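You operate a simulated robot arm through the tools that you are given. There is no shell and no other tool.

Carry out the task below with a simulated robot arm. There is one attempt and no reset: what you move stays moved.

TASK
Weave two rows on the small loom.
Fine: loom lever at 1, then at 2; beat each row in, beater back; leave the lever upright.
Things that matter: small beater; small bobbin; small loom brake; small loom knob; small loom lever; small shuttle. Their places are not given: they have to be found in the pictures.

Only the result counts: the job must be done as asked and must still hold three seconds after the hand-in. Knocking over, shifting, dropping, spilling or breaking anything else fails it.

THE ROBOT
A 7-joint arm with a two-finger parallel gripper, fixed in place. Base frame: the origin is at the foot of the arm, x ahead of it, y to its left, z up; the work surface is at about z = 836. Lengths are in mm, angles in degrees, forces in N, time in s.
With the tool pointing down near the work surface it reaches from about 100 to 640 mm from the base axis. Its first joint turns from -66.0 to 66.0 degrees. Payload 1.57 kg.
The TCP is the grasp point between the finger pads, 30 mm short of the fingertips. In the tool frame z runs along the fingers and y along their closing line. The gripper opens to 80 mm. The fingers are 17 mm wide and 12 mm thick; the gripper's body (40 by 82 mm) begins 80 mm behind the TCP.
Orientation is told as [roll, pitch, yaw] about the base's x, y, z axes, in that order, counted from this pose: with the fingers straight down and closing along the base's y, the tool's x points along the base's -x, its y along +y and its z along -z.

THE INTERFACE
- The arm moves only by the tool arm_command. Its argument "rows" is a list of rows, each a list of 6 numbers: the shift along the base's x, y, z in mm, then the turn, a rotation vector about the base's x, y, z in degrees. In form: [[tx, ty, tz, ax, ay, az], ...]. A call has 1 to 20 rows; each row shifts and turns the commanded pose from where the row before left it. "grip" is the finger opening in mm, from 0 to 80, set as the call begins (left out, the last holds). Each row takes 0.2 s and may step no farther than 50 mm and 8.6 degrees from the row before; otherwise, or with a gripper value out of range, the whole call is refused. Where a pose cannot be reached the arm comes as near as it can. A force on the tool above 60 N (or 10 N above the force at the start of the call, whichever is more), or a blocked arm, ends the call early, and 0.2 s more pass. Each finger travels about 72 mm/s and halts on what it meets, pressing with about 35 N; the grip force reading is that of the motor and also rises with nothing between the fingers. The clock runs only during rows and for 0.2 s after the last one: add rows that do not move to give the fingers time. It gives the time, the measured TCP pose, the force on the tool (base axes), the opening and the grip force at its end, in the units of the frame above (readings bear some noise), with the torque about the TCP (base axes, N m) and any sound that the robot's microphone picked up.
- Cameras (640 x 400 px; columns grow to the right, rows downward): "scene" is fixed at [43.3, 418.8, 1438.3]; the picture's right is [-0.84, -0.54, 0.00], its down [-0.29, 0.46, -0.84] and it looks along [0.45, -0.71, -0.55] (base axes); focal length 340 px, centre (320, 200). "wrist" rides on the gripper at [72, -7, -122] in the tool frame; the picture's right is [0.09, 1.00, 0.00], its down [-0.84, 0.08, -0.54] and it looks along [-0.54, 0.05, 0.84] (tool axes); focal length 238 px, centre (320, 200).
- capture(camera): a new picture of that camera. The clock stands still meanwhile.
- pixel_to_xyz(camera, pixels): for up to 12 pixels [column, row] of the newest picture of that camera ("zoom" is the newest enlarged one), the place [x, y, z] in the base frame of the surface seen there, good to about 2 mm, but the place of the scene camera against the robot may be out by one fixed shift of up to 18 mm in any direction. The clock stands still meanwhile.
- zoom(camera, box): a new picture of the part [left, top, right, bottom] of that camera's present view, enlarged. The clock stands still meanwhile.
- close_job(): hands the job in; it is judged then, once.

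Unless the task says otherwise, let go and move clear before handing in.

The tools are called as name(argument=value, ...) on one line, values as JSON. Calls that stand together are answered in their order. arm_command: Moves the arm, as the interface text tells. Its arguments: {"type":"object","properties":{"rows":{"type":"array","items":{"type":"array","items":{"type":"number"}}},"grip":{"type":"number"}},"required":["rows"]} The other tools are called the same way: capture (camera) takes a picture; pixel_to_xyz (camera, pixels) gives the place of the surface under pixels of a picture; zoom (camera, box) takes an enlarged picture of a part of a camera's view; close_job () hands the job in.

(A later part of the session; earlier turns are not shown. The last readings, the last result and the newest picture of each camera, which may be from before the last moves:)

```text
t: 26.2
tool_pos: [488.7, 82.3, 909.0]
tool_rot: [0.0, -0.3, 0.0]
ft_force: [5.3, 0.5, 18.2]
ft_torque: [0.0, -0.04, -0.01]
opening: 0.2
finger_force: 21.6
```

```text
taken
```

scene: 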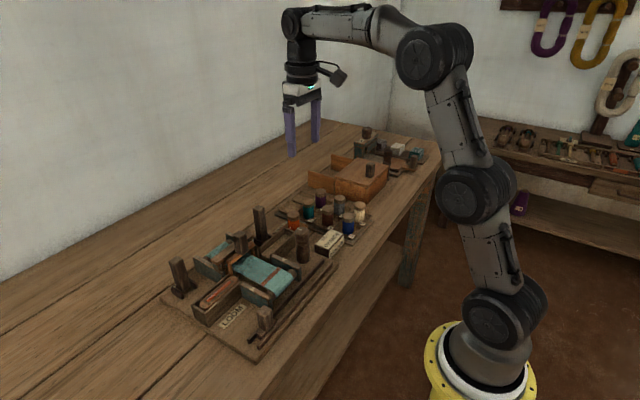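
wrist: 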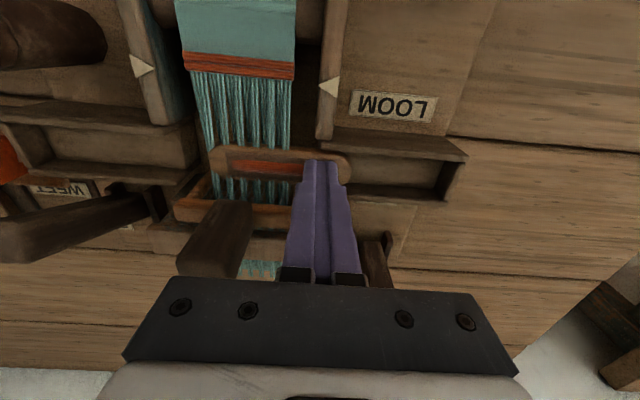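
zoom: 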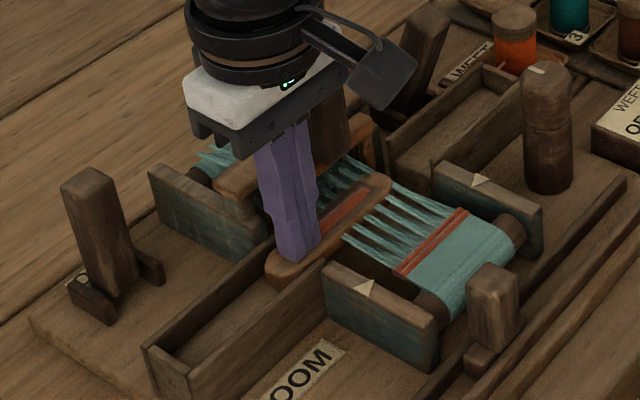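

The nose should now be across; I want to check whether the shuttle lies between the thread layers (wrist pixel 260,165).

zoom(camera="wrist", box=[170, 120, 370, 240])

zoom(camera="scene", box=[230, 235, 300, 290])

```text
3.20 times, centred on (270, 180) of wrist
```

zoom: 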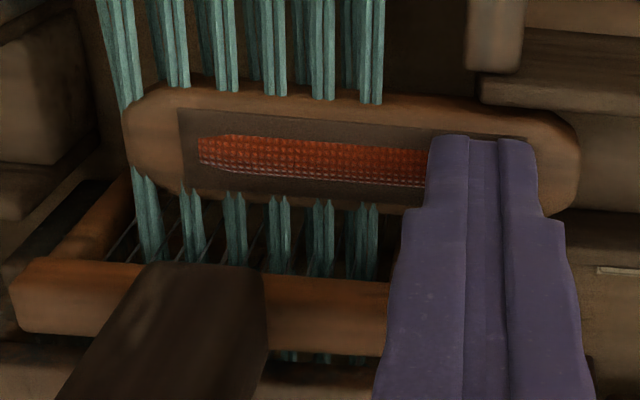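

```text
7.27 times, centred on (265, 262) of scene
```

zoom: 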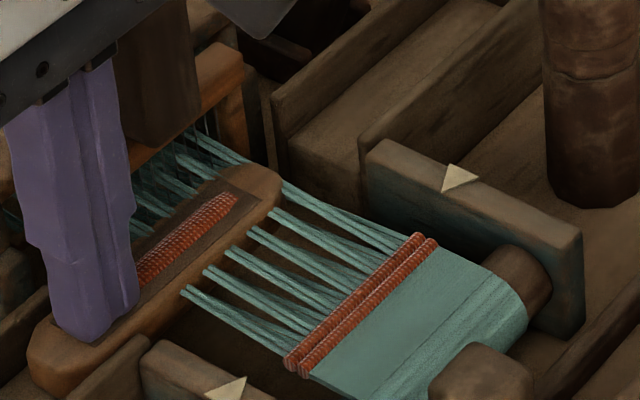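

The threads are only drawn through the shuttle (no resistance felt), and it keeps level. The beater handle's front is at x≈497, so I'll lift, shift my fingers to x≈484 for clearance, and press again.

arm_command(rows=[[0, 0, 6, 0, 0, 0], [-4.5, 5, 0, 0, 0, 0], [0, 0, -3, 0, 0, 0], [0, 0, -2, 0, 0, 0], [0, 0, -1, 0, 0, 0], [0, 0, 0, 0, 0, 0]])

zoom(camera="scene", box=[170, 210, 310, 320])

```text
t: 27.6
tool_pos: [482.0, 86.6, 909.8]
tool_rot: [-0.1, 0.2, 0.0]
ft_force: [-30.0, -5.6, 46.7]
ft_torque: [-0.08, 1.22, 0.14]
opening: 0.1
finger_force: 21.3
```

```text
3.64 times, centred on (240, 265) of scene
```

zoom: 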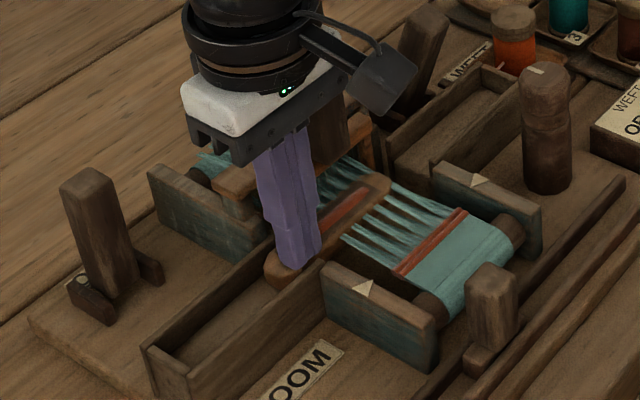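

The force jumped to 47 N with a sideways part, so the fingers are likely catching the shuttle/wall edge. I'll lift off and look.

arm_command(rows=[[0, 0, 4, 0, 0, 0], [0, 0, 4, 0, 0, 0], [0, 0, 0, 0, 0, 0]])

capture(camera="wrist")

zoom(camera="wrist", box=[170, 100, 430, 240])

```text
t: 28.4
tool_pos: [485.1, 87.8, 912.2]
tool_rot: [0.0, 0.1, 0.0]
ft_force: [-0.1, 1.1, 0.0]
ft_torque: [0.03, -0.01, -0.03]
opening: 0.0
finger_force: 21.4
```

```text
taken
```

wrist: 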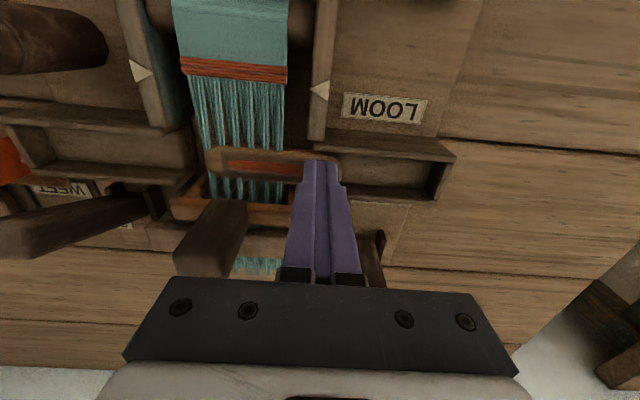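

```text
2.46 times, centred on (300, 170) of wrist
```

zoom: 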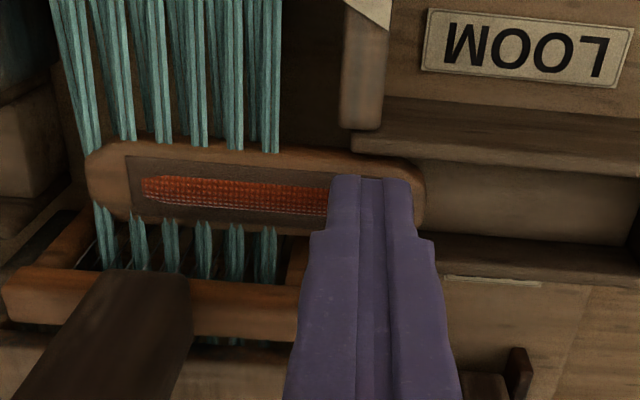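

I'll measure where the shuttle now lies and the walls around it.

pixel_to_xyz(camera="zoom", pixels=[[120, 147], [120, 210], [320, 162], [320, 225], [88, 175], [420, 190], [200, 160], [500, 140], [500, 160], [500, 235], [500, 250], [360, 170]])

pixel_to_xyz(camera="wrist", pixels=[[100, 155], [100, 185], [180, 160], [180, 190], [50, 150], [20, 160], [100, 200], [130, 195], [100, 215], [30, 220], [60, 230], [90, 235]])

```text
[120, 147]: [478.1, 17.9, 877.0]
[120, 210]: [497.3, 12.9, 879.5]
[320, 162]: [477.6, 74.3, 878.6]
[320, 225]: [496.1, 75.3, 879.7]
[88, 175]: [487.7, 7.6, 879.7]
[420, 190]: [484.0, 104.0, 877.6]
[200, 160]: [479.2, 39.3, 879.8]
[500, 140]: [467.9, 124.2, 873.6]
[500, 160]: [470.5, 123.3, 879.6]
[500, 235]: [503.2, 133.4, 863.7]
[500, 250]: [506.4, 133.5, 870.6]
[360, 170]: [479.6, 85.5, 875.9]
```

```text
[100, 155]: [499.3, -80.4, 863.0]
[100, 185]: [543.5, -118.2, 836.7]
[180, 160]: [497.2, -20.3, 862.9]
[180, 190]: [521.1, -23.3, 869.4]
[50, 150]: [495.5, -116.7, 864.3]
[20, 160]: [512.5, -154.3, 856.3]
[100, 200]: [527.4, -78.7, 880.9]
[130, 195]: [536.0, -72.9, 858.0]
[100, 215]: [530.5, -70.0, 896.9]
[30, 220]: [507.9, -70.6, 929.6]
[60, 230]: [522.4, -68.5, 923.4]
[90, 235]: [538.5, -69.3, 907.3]
```

The shuttle lies straight (x 477–497, y 7–104). I'll press again gently, from 912 down to about 907.

arm_command(rows=[[0, 0, -2, 0, 0, 0], [0, 0, -1.5, 0, 0, 0], [0, 0, -1, 0, 0, 0], [0, 0, 0, 0, 0, 0]])

```text
t: 29.4
tool_pos: [485.6, 85.7, 909.3]
tool_rot: [0.0, 0.0, 0.0]
ft_force: [-0.3, 0.3, -0.7]
ft_torque: [0.04, -0.03, 0.0]
opening: 0.0
finger_force: 21.1
```

arm_command(rows=[[0, 0, -1, 0, 0, 0], [0, 0, -0.5, 0, 0, 0], [0, 0, 0, 0, 0, 0]])

```text
t: 30.2
tool_pos: [485.0, 86.1, 908.1]
tool_rot: [0.0, 0.0, 0.1]
ft_force: [-1.2, 1.1, 1.1]
ft_torque: [0.01, 0.05, 0.01]
opening: 0.0
finger_force: 21.5
```

Contact is just beginning at z≈908. I'll press 2 mm more and begin to drag toward -y.

arm_command(rows=[[0, 0, -1, 0, 0, 0], [0, 0, -1, 0, 0, 0], [0, -4, 0, 0, 0, 0], [0, -5, 0, 0, 0, 0], [0, -5, 0, 0, 0, 0], [0, 0, 0, 0, 0, 0]])

zoom(camera="scene", box=[170, 210, 310, 320])

```text
t: 31.6
tool_pos: [484.5, 72.2, 909.0]
tool_rot: [0.0, -0.2, 0.1]
ft_force: [-5.0, -0.5, 19.0]
ft_torque: [0.01, 0.2, -0.09]
opening: 0.0
finger_force: 21.4
```

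```text
3.64 times, centred on (240, 265) of scene
```

zoom: 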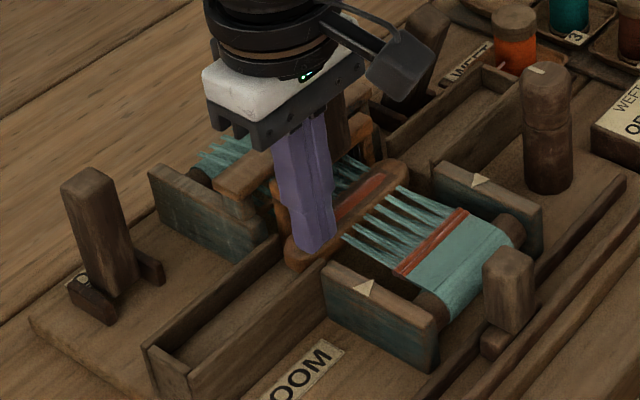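

The handle on the front rail has moved too: it was near scene (265,312) and is now near (292,290), so it appears coupled to the shuttle. Let me measure it.

capture(camera="scene")

zoom(camera="scene", box=[220, 230, 380, 350])

pixel_to_xyz(camera="scene", pixels=[[292, 285], [297, 283], [292, 295], [288, 303], [270, 330], [250, 335], [340, 265], [330, 270], [345, 255]])

```text
taken
```

scene: 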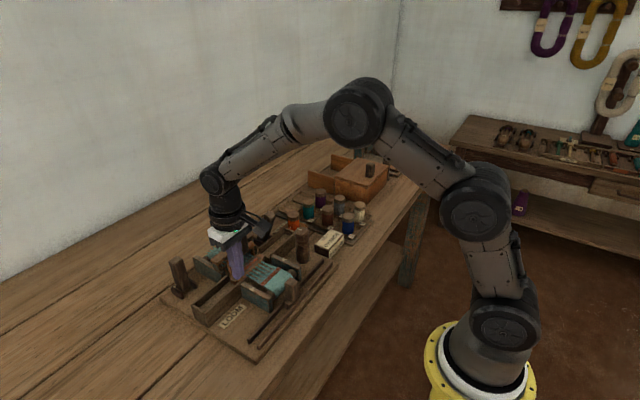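

```text
3.33 times, centred on (300, 290) of scene
```

zoom: 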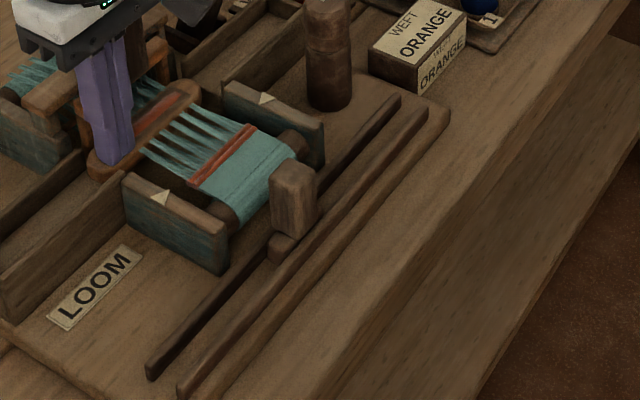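

```text
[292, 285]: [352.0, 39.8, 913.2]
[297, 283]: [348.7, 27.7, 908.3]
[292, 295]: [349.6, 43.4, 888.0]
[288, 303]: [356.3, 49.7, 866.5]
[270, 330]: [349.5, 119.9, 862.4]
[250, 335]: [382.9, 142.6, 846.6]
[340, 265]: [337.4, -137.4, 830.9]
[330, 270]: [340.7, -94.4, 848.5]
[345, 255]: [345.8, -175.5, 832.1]
```

The rail handle moved the same distance as the shuttle (from y≈118 to ≈35), so it is the shuttle's drive handle. I'll lift off the shuttle and use this handle instead; first a look at it with the wrist camera.

arm_command(rows=[[0, 0, 20, 0, 0, 0], [0, 0, 40, 0, 0, 0], [0, 0, 40, 0, 0, 0], [-30, 10, 0, 0, 0, 0], [-45, 10, 0, 0, 0, 0], [-20, 10, 0, 0, 0, 0], [0, 0, 0, 0, 0, 0]])

capture(camera="wrist")

capture(camera="scene")

```text
t: 33.2
tool_pos: [387.5, 101.3, 1006.1]
tool_rot: [0.0, 0.0, -0.1]
ft_force: [-0.7, 0.2, -0.9]
ft_torque: [0.0, -0.04, -0.03]
opening: 0.0
finger_force: 21.0
```

```text
taken
```

wrist: 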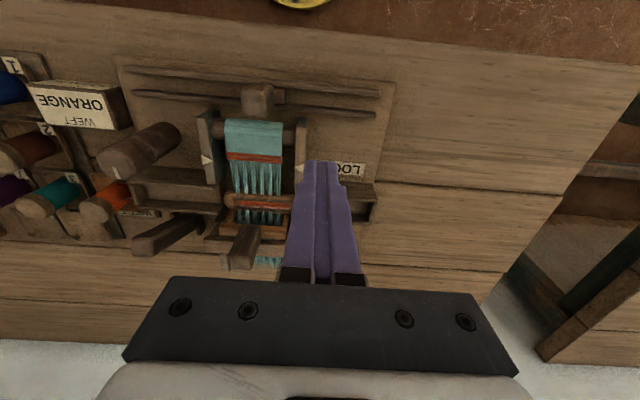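

```text
taken
```

scene: 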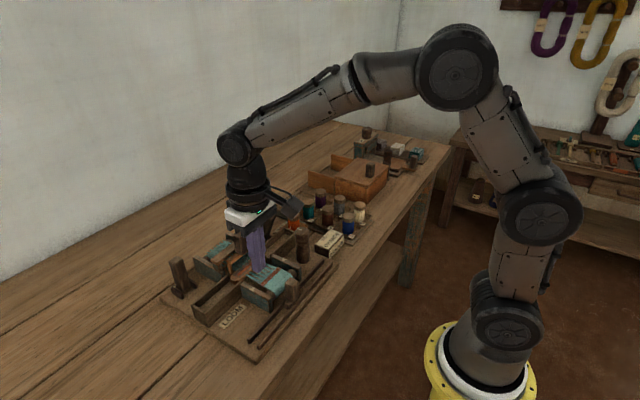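

zoom(camera="wrist", box=[190, 60, 390, 200])

pixel_to_xyz(camera="wrist", pixels=[[257, 92], [257, 105], [246, 92], [270, 92], [257, 112], [249, 105], [272, 105], [330, 105], [330, 85], [200, 95], [140, 92], [135, 70]])

```text
2.86 times, centred on (290, 130) of wrist
```

zoom: 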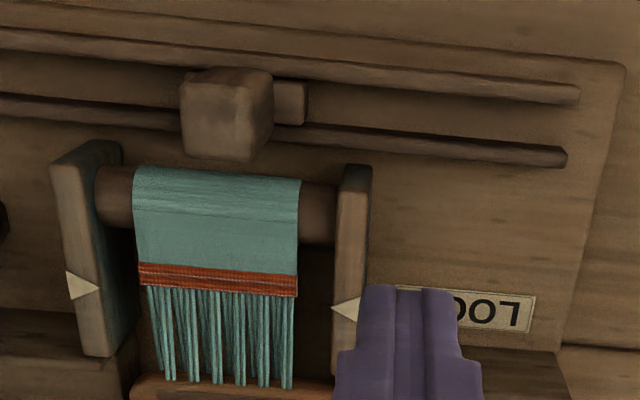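

```text
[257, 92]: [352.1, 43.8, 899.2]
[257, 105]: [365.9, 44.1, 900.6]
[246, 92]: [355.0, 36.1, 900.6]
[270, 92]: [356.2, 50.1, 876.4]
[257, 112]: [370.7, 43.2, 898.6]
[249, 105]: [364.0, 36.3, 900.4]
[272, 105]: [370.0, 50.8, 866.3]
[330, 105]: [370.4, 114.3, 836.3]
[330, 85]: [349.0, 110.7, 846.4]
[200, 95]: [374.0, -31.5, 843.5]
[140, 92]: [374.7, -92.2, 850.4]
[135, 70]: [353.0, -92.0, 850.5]
```

The handle is at x≈347–371, y≈33–51, top z≈900. I'll lower closed fingers beside its +y face and push it toward -y.

arm_command(rows=[[-28, -23, 0, 0, 0, 0], [0, 0, -40, 0, 0, 0], [0, 0, -40, 0, 0, 0], [0, 0, -22, 0, 0, 0], [0, 0, 0, 0, 0, 0]])

zoom(camera="scene", box=[180, 200, 340, 320])

```text
t: 34.4
tool_pos: [361.2, 80.3, 903.2]
tool_rot: [-0.1, 0.1, 0.0]
ft_force: [0.2, 0.1, 0.3]
ft_torque: [0.02, -0.01, 0.01]
opening: 0.1
finger_force: 21.1
```

```text
3.33 times, centred on (260, 260) of scene
```

zoom: 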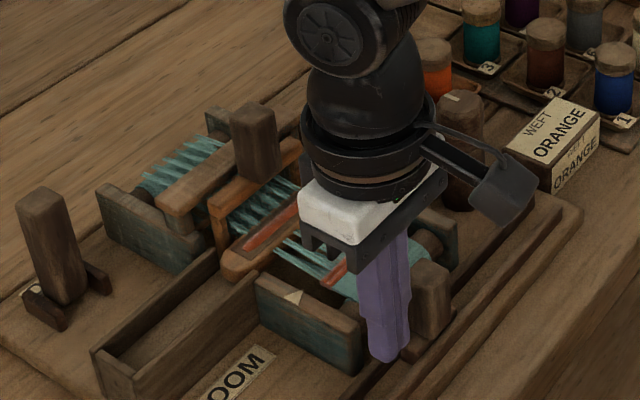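

Fingers are beside the handle. I'll push it toward -y in steady steps.

arm_command(rows=[[-1, -10, 0, 0, 0, 0], [0, -8, 0, 0, 0, 0], [0, -8, 0, 0, 0, 0], [0, -8, 0, 0, 0, 0], [0, -8, 0, 0, 0, 0], [0, -8, 0, 0, 0, 0], [0, -8, 0, 0, 0, 0], [0, 0, 0, 0, 0, 0]])

zoom(camera="scene", box=[180, 200, 340, 320])

```text
t: 36.2
tool_pos: [360.6, 21.5, 905.1]
tool_rot: [-0.1, 0.0, 0.1]
ft_force: [0.0, 0.9, 0.3]
ft_torque: [0.03, 0.01, -0.02]
opening: 0.0
finger_force: 21.4
```

```text
3.33 times, centred on (260, 260) of scene
```

zoom: 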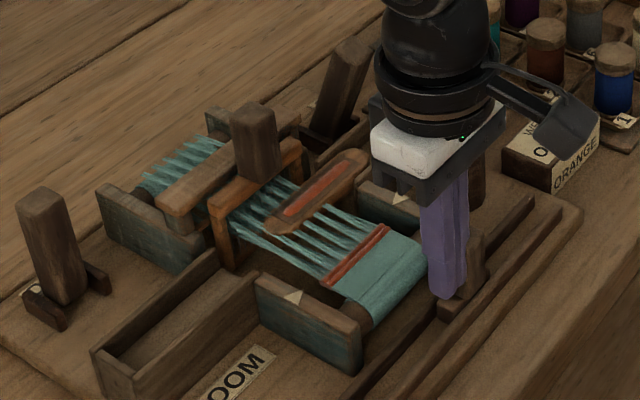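

The shuttle moves along with the handle, halfway through the shed. I'll continue pushing until it reaches the end.

arm_command(rows=[[0, -8, 0, 0, 0, 0], [0, -8, 0, 0, 0, 0], [0, -8, 0, 0, 0, 0], [0, -8, 0, 0, 0, 0], [0, -8, 0, 0, 0, 0], [0, -8, 0, 0, 0, 0], [0, -8, 0, 0, 0, 0], [0, 0, 0, 0, 0, 0]])

zoom(camera="scene", box=[200, 180, 360, 300])

```text
t: 38.0
tool_pos: [360.2, -33.6, 905.2]
tool_rot: [0.0, 0.0, 0.0]
ft_force: [1.1, 0.3, -0.3]
ft_torque: [0.01, -0.01, 0.02]
opening: 0.1
finger_force: 21.1
```

```text
3.33 times, centred on (280, 240) of scene
```

zoom: 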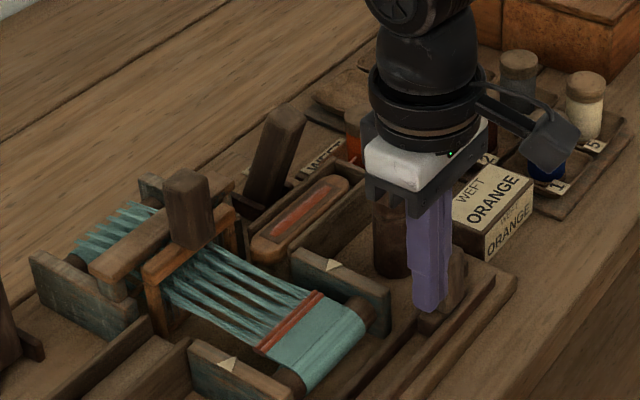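

The shuttle is almost fully inside the left box. I'll push the last bit to the stop.

arm_command(rows=[[0, -6, 0, 0, 0, 0], [0, -6, 0, 0, 0, 0], [0, -4, 0, 0, 0, 0], [0, -3, 0, 0, 0, 0], [0, 0, 0, 0, 0, 0]])

zoom(camera="scene", box=[200, 180, 360, 300])

```text
t: 38.9
tool_pos: [359.3, -42.9, 905.0]
tool_rot: [0.7, -0.2, -0.2]
ft_force: [2.3, 19.2, 0.3]
ft_torque: [0.18, -0.05, 0.13]
opening: 0.2
finger_force: 21.5
stopped in row 4: the force on the tool passed its limit at 64 N (the readings are from after the stop); the commanded pose is now the measured one
```

```text
3.33 times, centred on (280, 240) of scene
```

zoom: 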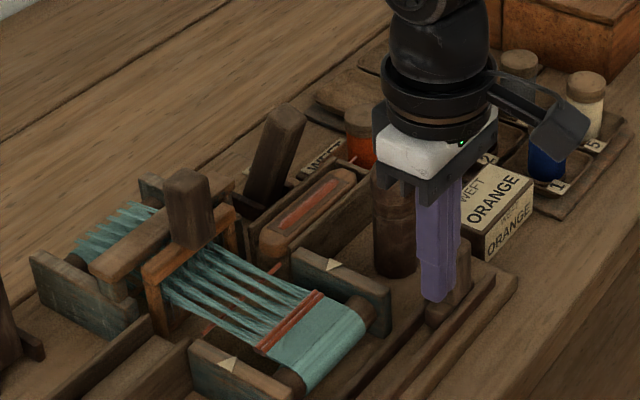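

The stop was hit (64 N), the shuttle is fully in the left box, and an orange weft thread now lies across the shed. I'll back off, rise and go behind the beater handle.

arm_command(rows=[[0, 8, 0, 0, 0, 0], [0, 0, 40, 0, 0, 0], [0, 0, 40, 0, 0, 0], [0, 0, 30, 0, 0, 0], [45, 16, 0, 0, 0, 0], [45, 16, 0, 0, 0, 0], [45, 16, 0, 0, 0, 0], [40, 15, 0, 0, 0, 0], [0, 0, 0, 0, 0, 0]])

capture(camera="wrist")

zoom(camera="wrist", box=[220, 40, 420, 180])

zoom(camera="scene", box=[180, 180, 340, 300])

```text
t: 40.9
tool_pos: [537.1, 26.7, 1013.6]
tool_rot: [0.6, -0.1, -0.2]
ft_force: [0.2, 0.1, -0.3]
ft_torque: [-0.01, 0.0, -0.01]
opening: 0.1
finger_force: 20.8
```

```text
taken
```

wrist: 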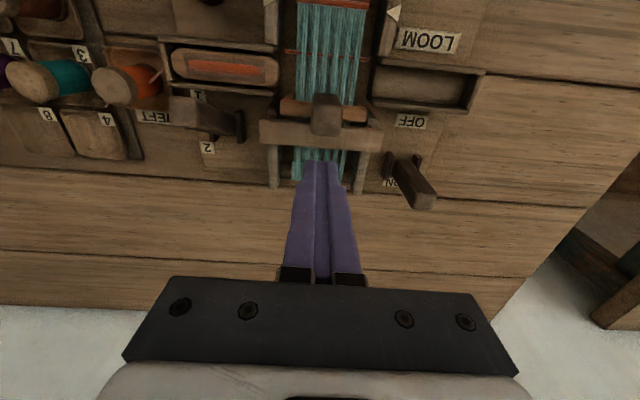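

```text
2.86 times, centred on (320, 110) of wrist
```

zoom: 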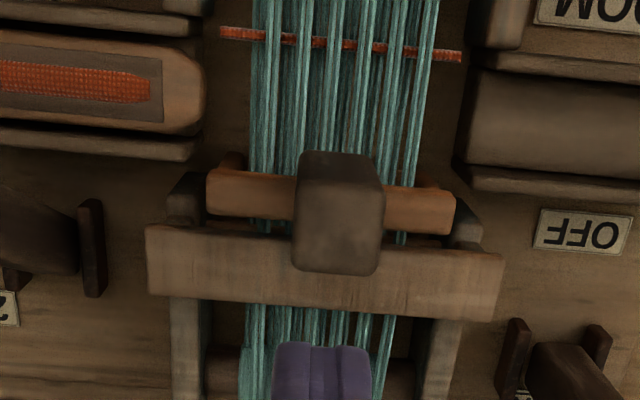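

```text
3.33 times, centred on (260, 240) of scene
```

zoom: 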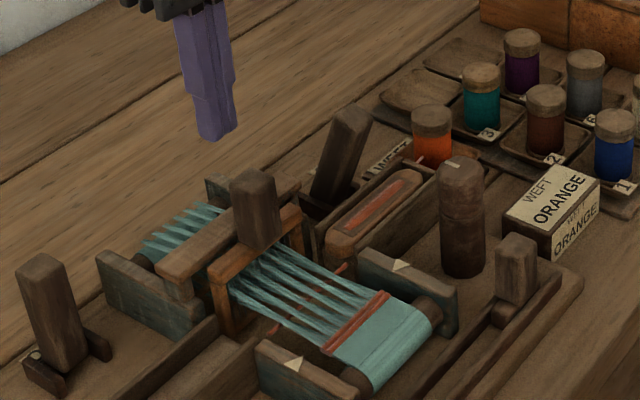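

The loose orange pick lies over/under the warp at wrist (340,53), in front of the beater. I'll measure the beater handle.

pixel_to_xyz(camera="wrist", pixels=[[326, 110], [326, 130], [326, 97], [314, 115], [340, 115], [295, 107], [355, 110], [300, 128], [325, 52], [375, 60], [300, 48], [326, 134]])

```text
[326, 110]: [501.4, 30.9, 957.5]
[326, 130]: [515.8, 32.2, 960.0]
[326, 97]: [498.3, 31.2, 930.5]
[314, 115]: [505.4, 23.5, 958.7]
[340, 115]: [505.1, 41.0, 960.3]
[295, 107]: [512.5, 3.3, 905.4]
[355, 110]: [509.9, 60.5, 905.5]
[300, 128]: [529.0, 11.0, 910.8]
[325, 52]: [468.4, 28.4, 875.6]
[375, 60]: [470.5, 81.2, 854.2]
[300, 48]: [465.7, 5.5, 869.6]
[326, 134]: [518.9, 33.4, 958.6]
```

Handle is at x≈498–519, y≈22–42. I'll lower behind it and pull the beater toward the fell (-x).

arm_command(rows=[[2, 5, 0, -0.6, 0.1, 0.2], [0, 0, -35, 0, 0, 0], [0, 0, -26, 0, 0, 0], [-8, 0, 0, 0, 0, 0], [-6, 0, 0, 0, 0, 0], [-6, 0, 0, 0, 0, 0], [0, 0, 0, 0, 0, 0]])

zoom(camera="scene", box=[180, 180, 340, 300])

```text
t: 42.5
tool_pos: [516.4, 30.0, 953.4]
tool_rot: [0.1, 0.0, 0.1]
ft_force: [0.4, 0.5, 0.0]
ft_torque: [0.0, -0.03, 0.01]
opening: 0.0
finger_force: 21.7
```

```text
3.33 times, centred on (260, 240) of scene
```

zoom: 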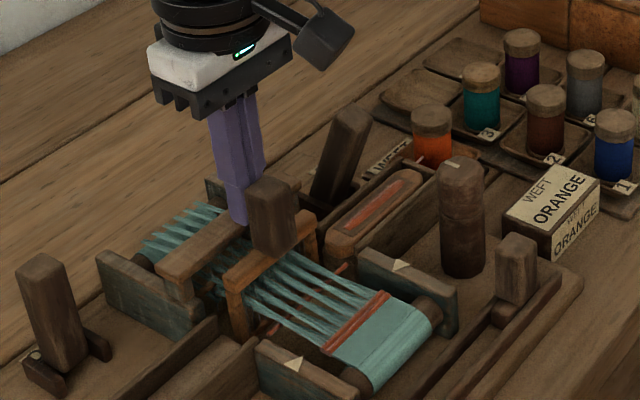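

The beater slides forward freely. I'll keep pulling toward the fell.

arm_command(rows=[[-8, 0, 0, 0, 0, 0], [-8, 0, 0, 0, 0, 0], [-8, 0, 0, 0, 0, 0], [-8, 0, 0, 0, 0, 0], [-6, 0, 0, 0, 0, 0], [0, 0, 0, 0, 0, 0]])

zoom(camera="scene", box=[180, 180, 340, 300])

```text
t: 43.9
tool_pos: [478.7, 30.8, 955.8]
tool_rot: [0.1, -0.1, 0.1]
ft_force: [0.5, -0.7, 0.5]
ft_torque: [0.03, 0.0, 0.0]
opening: 0.0
finger_force: 21.0
```

```text
3.33 times, centred on (260, 240) of scene
```

zoom: 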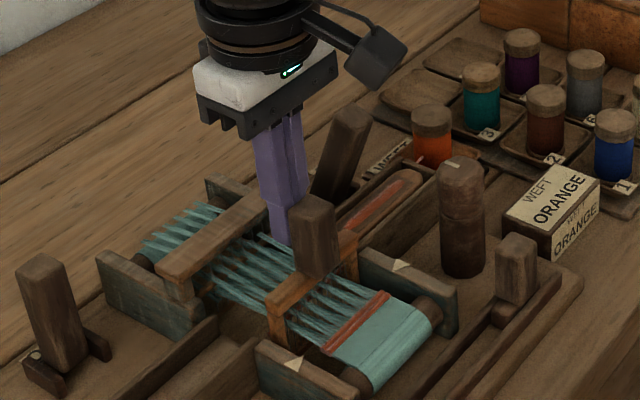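

Beater is about 20 mm from the fell. I'll continue in smaller steps until it presses.

arm_command(rows=[[-6, 0, 0, 0, 0, 0], [-5, 0, 0, 0, 0, 0], [-5, 0, 0, 0, 0, 0], [0, 0, 0, 0, 0, 0]])

zoom(camera="scene", box=[200, 200, 340, 300])

```text
t: 44.9
tool_pos: [461.9, 29.7, 954.9]
tool_rot: [0.0, 0.0, 0.1]
ft_force: [0.0, 0.0, 0.4]
ft_torque: [0.01, 0.03, 0.01]
opening: 0.2
finger_force: 21.0
```

```text
4.00 times, centred on (270, 250) of scene
```

zoom: 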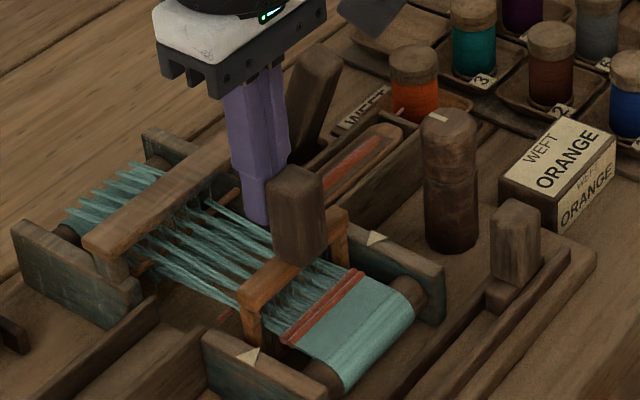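

Still no resistance. I'll continue the last millimetres toward the fell.

arm_command(rows=[[-4, 0, 0, 0, 0, 0], [-4, 0, 0, 0, 0, 0], [-3, 0, 0, 0, 0, 0], [0, 0, 0, 0, 0, 0]])

zoom(camera="scene", box=[200, 200, 340, 300])

```text
t: 45.9
tool_pos: [457.7, 30.6, 955.8]
tool_rot: [0.0, -1.2, 0.1]
ft_force: [45.7, -11.4, -18.3]
ft_torque: [0.11, 0.0, 0.08]
opening: 0.0
finger_force: 21.3
```

```text
4.00 times, centred on (270, 250) of scene
```

zoom: 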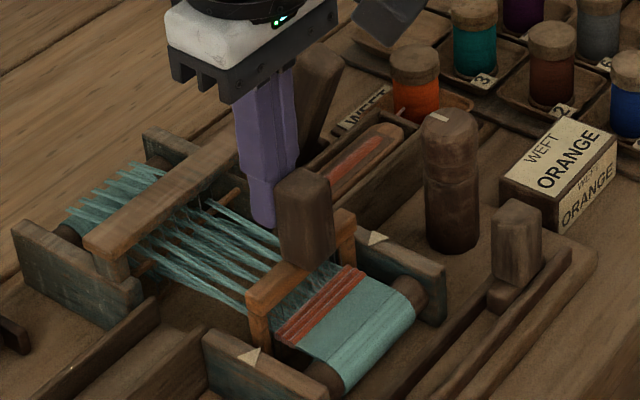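

The beater pressed against the fell at 46 N and the orange band is now thicker — one row beaten in. I'll now go over to the front of the handle to push it back.

arm_command(rows=[[10, 0, 0, 0, 0, 0], [10, 0, 0, 0, 0, 0], [0, 0, 35, 0, 0, 0], [0, 0, 15, 0, 0, 0], [-35, 0, 0, 0, 0, 0], [-38, 0, 0, 0, 0, 0], [0, 0, 0, 0, 0, 0]])

capture(camera="wrist")

zoom(camera="scene", box=[200, 200, 340, 300])

```text
t: 47.5
tool_pos: [399.2, 30.3, 1004.1]
tool_rot: [0.1, 0.0, 0.1]
ft_force: [-1.2, -0.4, 0.9]
ft_torque: [0.01, -0.02, -0.01]
opening: 0.0
finger_force: 20.7
```

```text
taken
```

wrist: 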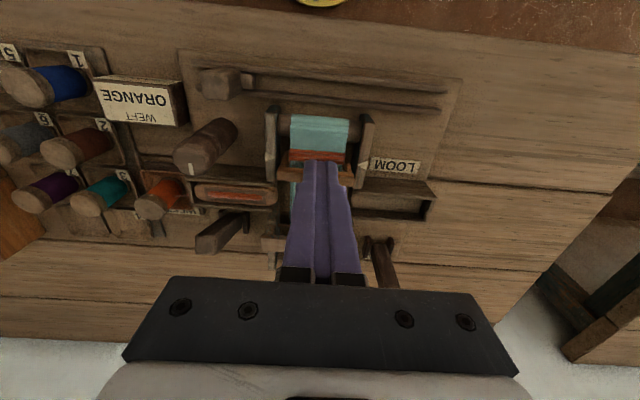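

```text
4.00 times, centred on (270, 250) of scene
```

zoom: 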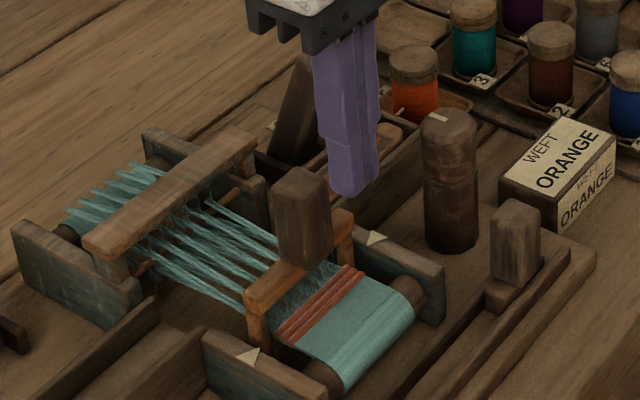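

Three orange lines show at the fell now. Fingers are in front of the handle; I'll lower and push the beater back (+x).

arm_command(rows=[[0, 0, -30, 0, 0, 0], [0, 0, -20, 0, 0, 0], [12, 0, 0, 0, 0, 0], [8, 0, 0, 0, 0, 0], [8, 0, 0, 0, 0, 0], [10, 0, 0, 0, 0, 0], [10, 0, 0, 0, 0, 0], [10, 0, 0, 0, 0, 0], [10, 0, 0, 0, 0, 0], [8, 0, 0, 0, 0, 0], [6, 0, 0, 0, 0, 0], [0, 0, 0, 0, 0, 0]])

zoom(camera="scene", box=[180, 180, 340, 300])

```text
t: 50.1
tool_pos: [480.5, 30.4, 954.0]
tool_rot: [-0.1, 0.0, 0.1]
ft_force: [-0.3, 0.1, 0.5]
ft_torque: [0.0, 0.01, -0.02]
opening: 0.0
finger_force: 21.2
```

```text
3.33 times, centred on (260, 240) of scene
```

zoom: 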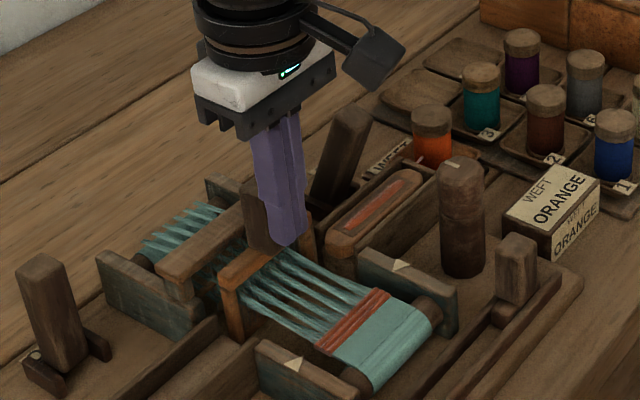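

The beater is nearly back with no resistance. I'll push the remaining distance until its rear stop is felt.

arm_command(rows=[[4, 0, 0, 0, 0, 0], [3, 0, 0, 0, 0, 0], [2, 0, 0, 0, 0, 0], [2, 0, 0, 0, 0, 0], [0, 0, 0, 0, 0, 0]])

zoom(camera="scene", box=[180, 180, 340, 300])

```text
t: 51.3
tool_pos: [491.0, 30.9, 953.6]
tool_rot: [-0.1, 0.3, 0.1]
ft_force: [-15.5, -2.9, 5.1]
ft_torque: [0.07, -0.08, -0.01]
opening: 0.3
finger_force: 21.8
```

```text
3.33 times, centred on (260, 240) of scene
```

zoom: 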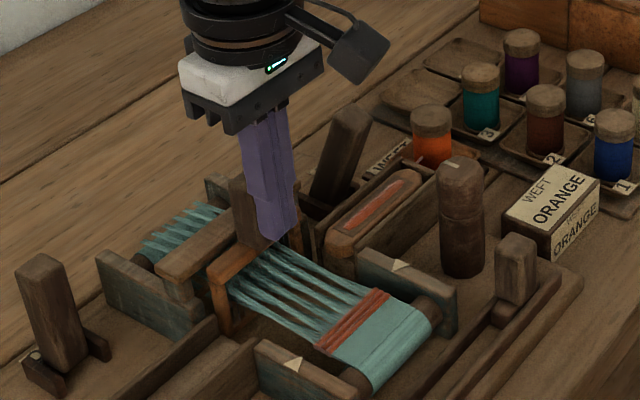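

The beater is back against its stop (15.5 N). Now I'll go to the front of the lever, to push it toward 2 (+x).

arm_command(rows=[[-10, 0, 0, 0, 0, 0], [0, 0, 40, 0, 0, 0], [0, 0, 10, 0, 0, 0], [-2, -40, 0, 0, 0, 0], [0, -40, 0, 0, 0, 0], [0, -28, 0, 0, 0, 0], [0, 0, 0, 0, 0, 0]])

capture(camera="wrist")

zoom(camera="wrist", box=[220, 80, 460, 240])

zoom(camera="scene", box=[180, 180, 340, 300])

```text
t: 52.9
tool_pos: [480.5, -76.9, 1005.4]
tool_rot: [0.0, 0.0, 0.1]
ft_force: [0.7, 0.7, 0.0]
ft_torque: [0.01, -0.03, 0.03]
opening: 0.0
finger_force: 21.5
```

```text
taken
```

wrist: 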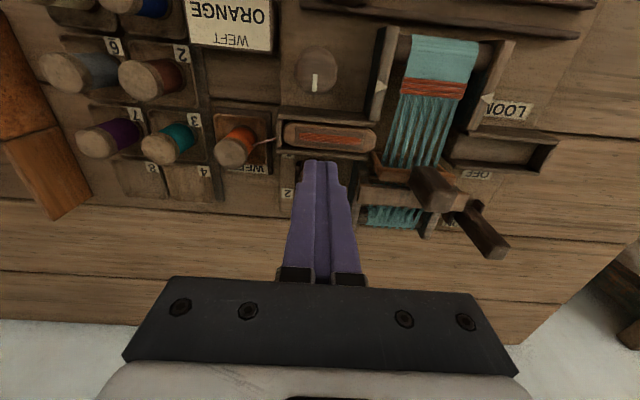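

```text
2.50 times, centred on (340, 160) of wrist
```

zoom: 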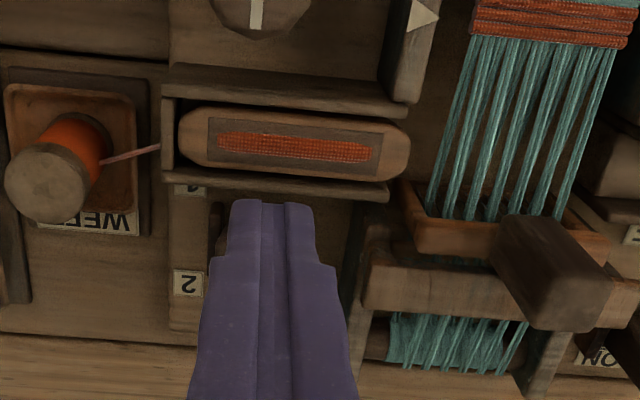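

```text
3.33 times, centred on (260, 240) of scene
```

zoom: 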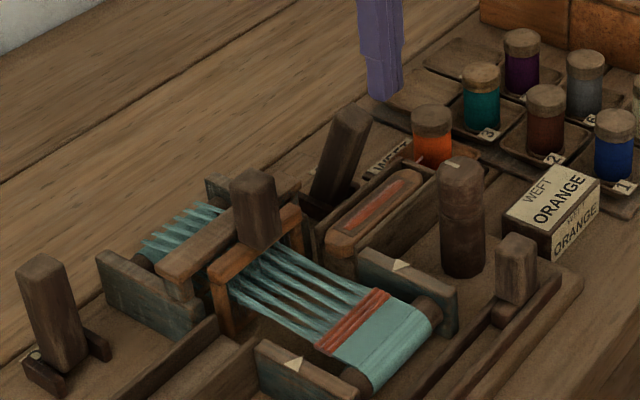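

The band shows three orange rows (two old plus one new). I'll lower in front of the tilted lever and push it through upright toward 2 until its stop.

arm_command(rows=[[-4, 0, 0, 0, 0, 0], [0, 0, -40, 0, 0, 0], [0, 0, -18, 0, 0, 0], [10, 0, 0, 0, 0, 0], [10, 0, 0, 0, 0, 0], [8, 0, 0, 0, 0, 0], [8, 0, 0, 0, 0, 0], [8, 0, 0, 0, 0, 0], [8, 0, 0, 0, 0, 0], [8, 0, 0, 0, 0, 0], [0, 0, 0, 0, 0, 0]])

zoom(camera="scene", box=[180, 180, 340, 300])

```text
t: 55.3
tool_pos: [535.7, -79.0, 946.9]
tool_rot: [0.0, 0.2, 0.0]
ft_force: [-1.4, 0.6, 1.1]
ft_torque: [-0.02, 0.03, -0.01]
opening: 0.0
finger_force: 21.2
```

```text
3.33 times, centred on (260, 240) of scene
```

zoom: 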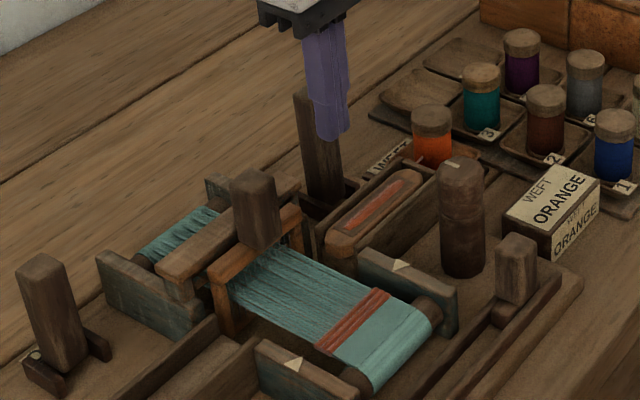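

The lever is now near upright with TCP x≈535.7, useful for later. I'll continue to 2.

arm_command(rows=[[8, 0, 0, 0, 0, 0], [8, 0, 0, 0, 0, 0], [6, 0, 0, 0, 0, 0], [4, 0, 0, 0, 0, 0], [4, 0, 0, 0, 0, 0], [3, 0, 0, 0, 0, 0], [0, 0, 0, 0, 0, 0]])

zoom(camera="scene", box=[180, 180, 340, 300])

```text
t: 56.9
tool_pos: [562.8, -78.2, 946.5]
tool_rot: [0.1, 1.0, 0.2]
ft_force: [-35.4, 0.5, 11.7]
ft_torque: [-0.34, 0.93, 0.11]
opening: 0.0
finger_force: 21.1
```

```text
3.33 times, centred on (260, 240) of scene
```

zoom: 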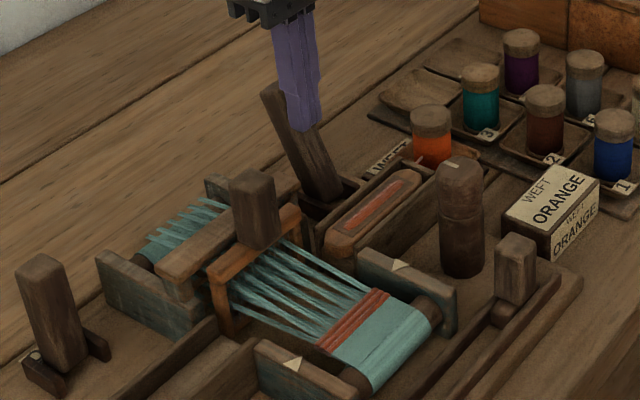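

The lever is at its stop at 2 (35 N) with the shed changed. I'll retreat, rise, and go to the -y side of the rail handle for the return pass.

arm_command(rows=[[-12, 0, 0, 0, 0, 0], [-5, 0, 35, 0, 0, 0], [0, 0, 35, 0, 0, 0], [-45, -4, 0, 0, 0, 0], [-47, -5, 0, 0, 0, 0], [-47, -5, 0, 0, 0, 0], [-47, -5, 0, 0, 0, 0], [0, 0, 0, 0, 0, 0]])

capture(camera="wrist")

zoom(camera="scene", box=[200, 180, 360, 300])

```text
t: 58.7
tool_pos: [366.4, -94.5, 1014.4]
tool_rot: [0.0, 0.1, 0.1]
ft_force: [0.3, -0.4, 0.2]
ft_torque: [-0.01, 0.03, 0.02]
opening: 0.0
finger_force: 21.4
```

```text
taken
```

wrist: 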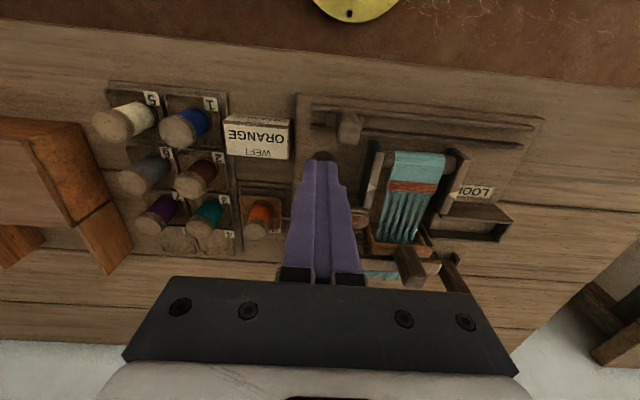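

```text
3.33 times, centred on (280, 240) of scene
```

zoom: 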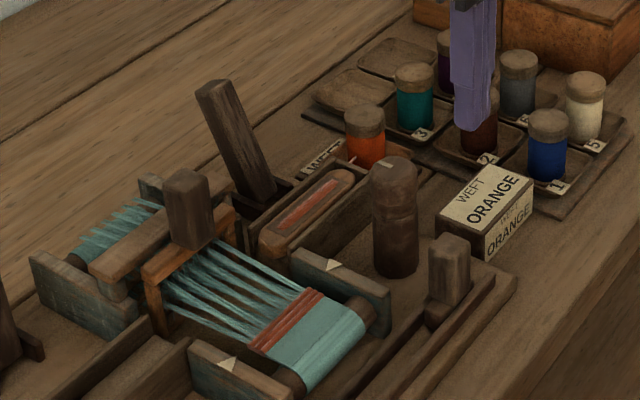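

pixel_to_xyz(camera="wrist", pixels=[[348, 118], [340, 122], [358, 122], [348, 135], [348, 142], [325, 115], [290, 120], [290, 155], [320, 155], [335, 130]])

zoom(camera="wrist", box=[220, 70, 420, 190])

```text
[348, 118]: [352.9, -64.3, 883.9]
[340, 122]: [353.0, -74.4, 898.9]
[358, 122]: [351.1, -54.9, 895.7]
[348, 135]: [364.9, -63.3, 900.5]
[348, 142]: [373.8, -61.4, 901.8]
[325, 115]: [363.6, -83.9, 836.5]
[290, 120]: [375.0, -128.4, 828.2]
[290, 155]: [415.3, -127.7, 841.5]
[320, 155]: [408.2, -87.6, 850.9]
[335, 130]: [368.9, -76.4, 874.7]
```

```text
3.20 times, centred on (320, 130) of wrist
```

zoom: 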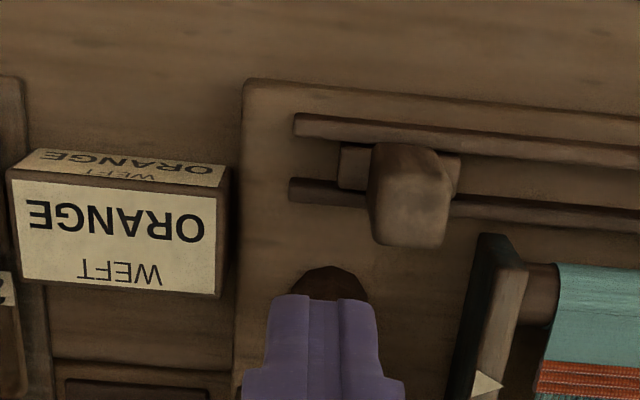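

The handle is now at y≈-75…-54 and the WEFT card is farther left (right edge near y≈-128). I'll lower at y≈-97 and push toward +y.

arm_command(rows=[[-5, -3, 0, 0, 0, 0], [0, 0, -40, 0, 0, 0], [0, 0, -40, 0, 0, 0], [0, 0, -30, 0, 0, 0], [0, 0, 0, 0, 0, 0]])

capture(camera="wrist")

zoom(camera="scene", box=[220, 200, 380, 320])

```text
t: 59.9
tool_pos: [359.5, -97.9, 904.9]
tool_rot: [0.0, 0.0, 0.2]
ft_force: [0.2, 0.0, 0.3]
ft_torque: [-0.01, 0.04, -0.01]
opening: 0.1
finger_force: 20.9
```

```text
taken
```

wrist: 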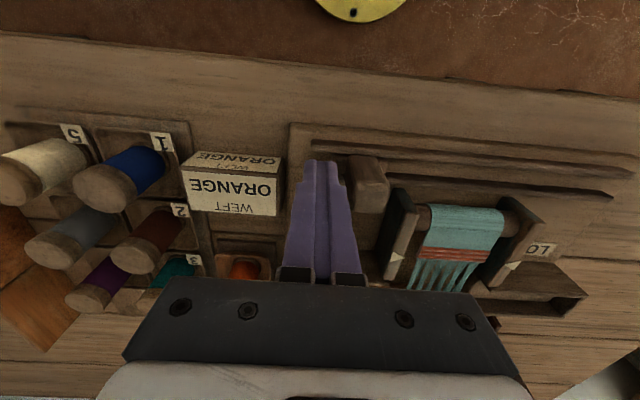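

```text
3.33 times, centred on (300, 260) of scene
```

zoom: 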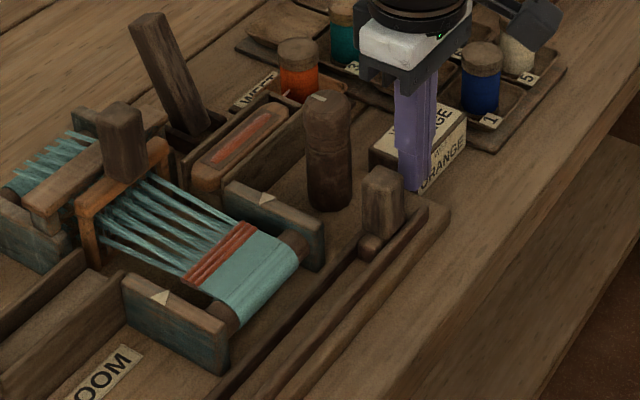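

Fingers are on the -y side of the handle. I'll push it back toward +y.

arm_command(rows=[[0, 8, 0, 0, 0, 0], [0, 8, 0, 0, 0, 0], [0, 9, 0, 0, 0, 0], [0, 9, 0, 0, 0, 0], [0, 9, 0, 0, 0, 0], [0, 9, 0, 0, 0, 0], [0, 9, 0, 0, 0, 0], [0, 9, 0, 0, 0, 0], [0, 9, 0, 0, 0, 0], [0, 9, 0, 0, 0, 0], [0, 0, 0, 0, 0, 0]])

zoom(camera="scene", box=[180, 200, 340, 320])

```text
t: 62.3
tool_pos: [360.1, -11.4, 906.2]
tool_rot: [0.0, 0.0, 0.0]
ft_force: [0.0, 0.2, 0.3]
ft_torque: [-0.02, 0.0, -0.03]
opening: 0.0
finger_force: 21.0
```

```text
3.33 times, centred on (260, 260) of scene
```

zoom: 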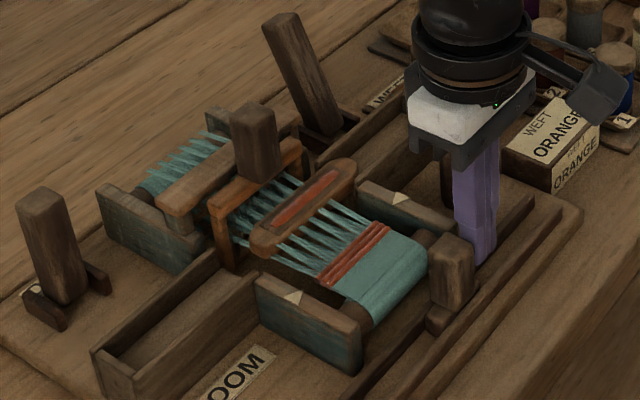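

The shuttle is on its way back through the shed. I'll keep pushing toward the right-hand box.

arm_command(rows=[[0, 9, 0, 0, 0, 0], [0, 9, 0, 0, 0, 0], [0, 9, 0, 0, 0, 0], [0, 9, 0, 0, 0, 0], [0, 9, 0, 0, 0, 0], [0, 9, 0, 0, 0, 0], [0, 9, 0, 0, 0, 0], [0, 9, 0, 0, 0, 0], [0, 9, 0, 0, 0, 0], [0, 9, 0, 0, 0, 0], [0, 0, 0, 0, 0, 0]])

zoom(camera="scene", box=[160, 200, 320, 320])

```text
t: 64.7
tool_pos: [360.0, 78.5, 907.2]
tool_rot: [0.0, -0.1, 0.1]
ft_force: [-0.5, -0.3, 0.0]
ft_torque: [0.03, 0.04, -0.02]
opening: 0.0
finger_force: 21.0
```

```text
3.33 times, centred on (240, 260) of scene
```

zoom: 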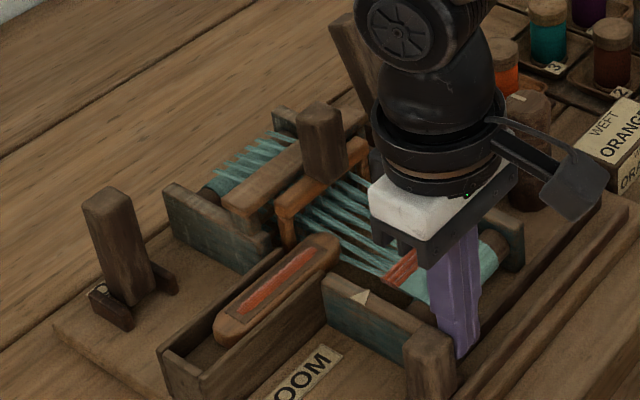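

About 20 mm remain. I'll push slowly to the end stop.

arm_command(rows=[[0, 7, 0, 0, 0, 0], [0, 5, 0, 0, 0, 0], [0, 3, 0, 0, 0, 0], [0, 2, 0, 0, 0, 0], [0, 2, 0, 0, 0, 0], [0, 0, 0, 0, 0, 0]])

zoom(camera="scene", box=[160, 200, 320, 320])

```text
t: 66.1
tool_pos: [360.9, 96.2, 907.2]
tool_rot: [0.0, 0.0, 0.0]
ft_force: [0.6, 0.1, 0.5]
ft_torque: [0.02, 0.01, -0.02]
opening: 0.1
finger_force: 21.6
```

```text
3.33 times, centred on (240, 260) of scene
```

zoom: 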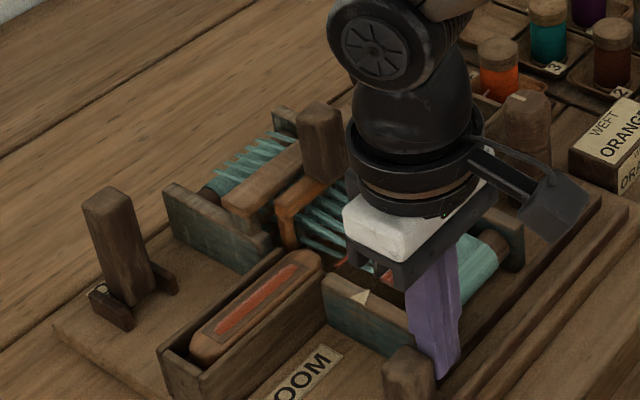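

arm_command(rows=[[0, 2, 0, 0, 0, 0], [0, 2, 0, 0, 0, 0], [0, 2, 0, 0, 0, 0], [0, 0, 0, 0, 0, 0]])

zoom(camera="scene", box=[160, 200, 320, 320])

```text
t: 67.1
tool_pos: [360.9, 102.1, 906.3]
tool_rot: [0.0, 0.1, 0.0]
ft_force: [-2.1, -9.6, 5.7]
ft_torque: [-0.15, -0.02, -0.02]
opening: 0.0
finger_force: 21.8
```

```text
3.33 times, centred on (240, 260) of scene
```

zoom: 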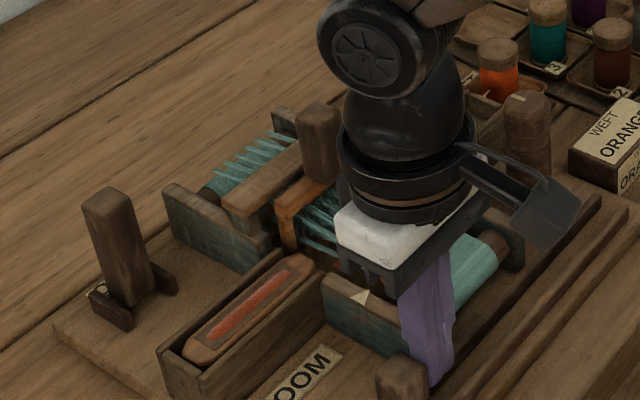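

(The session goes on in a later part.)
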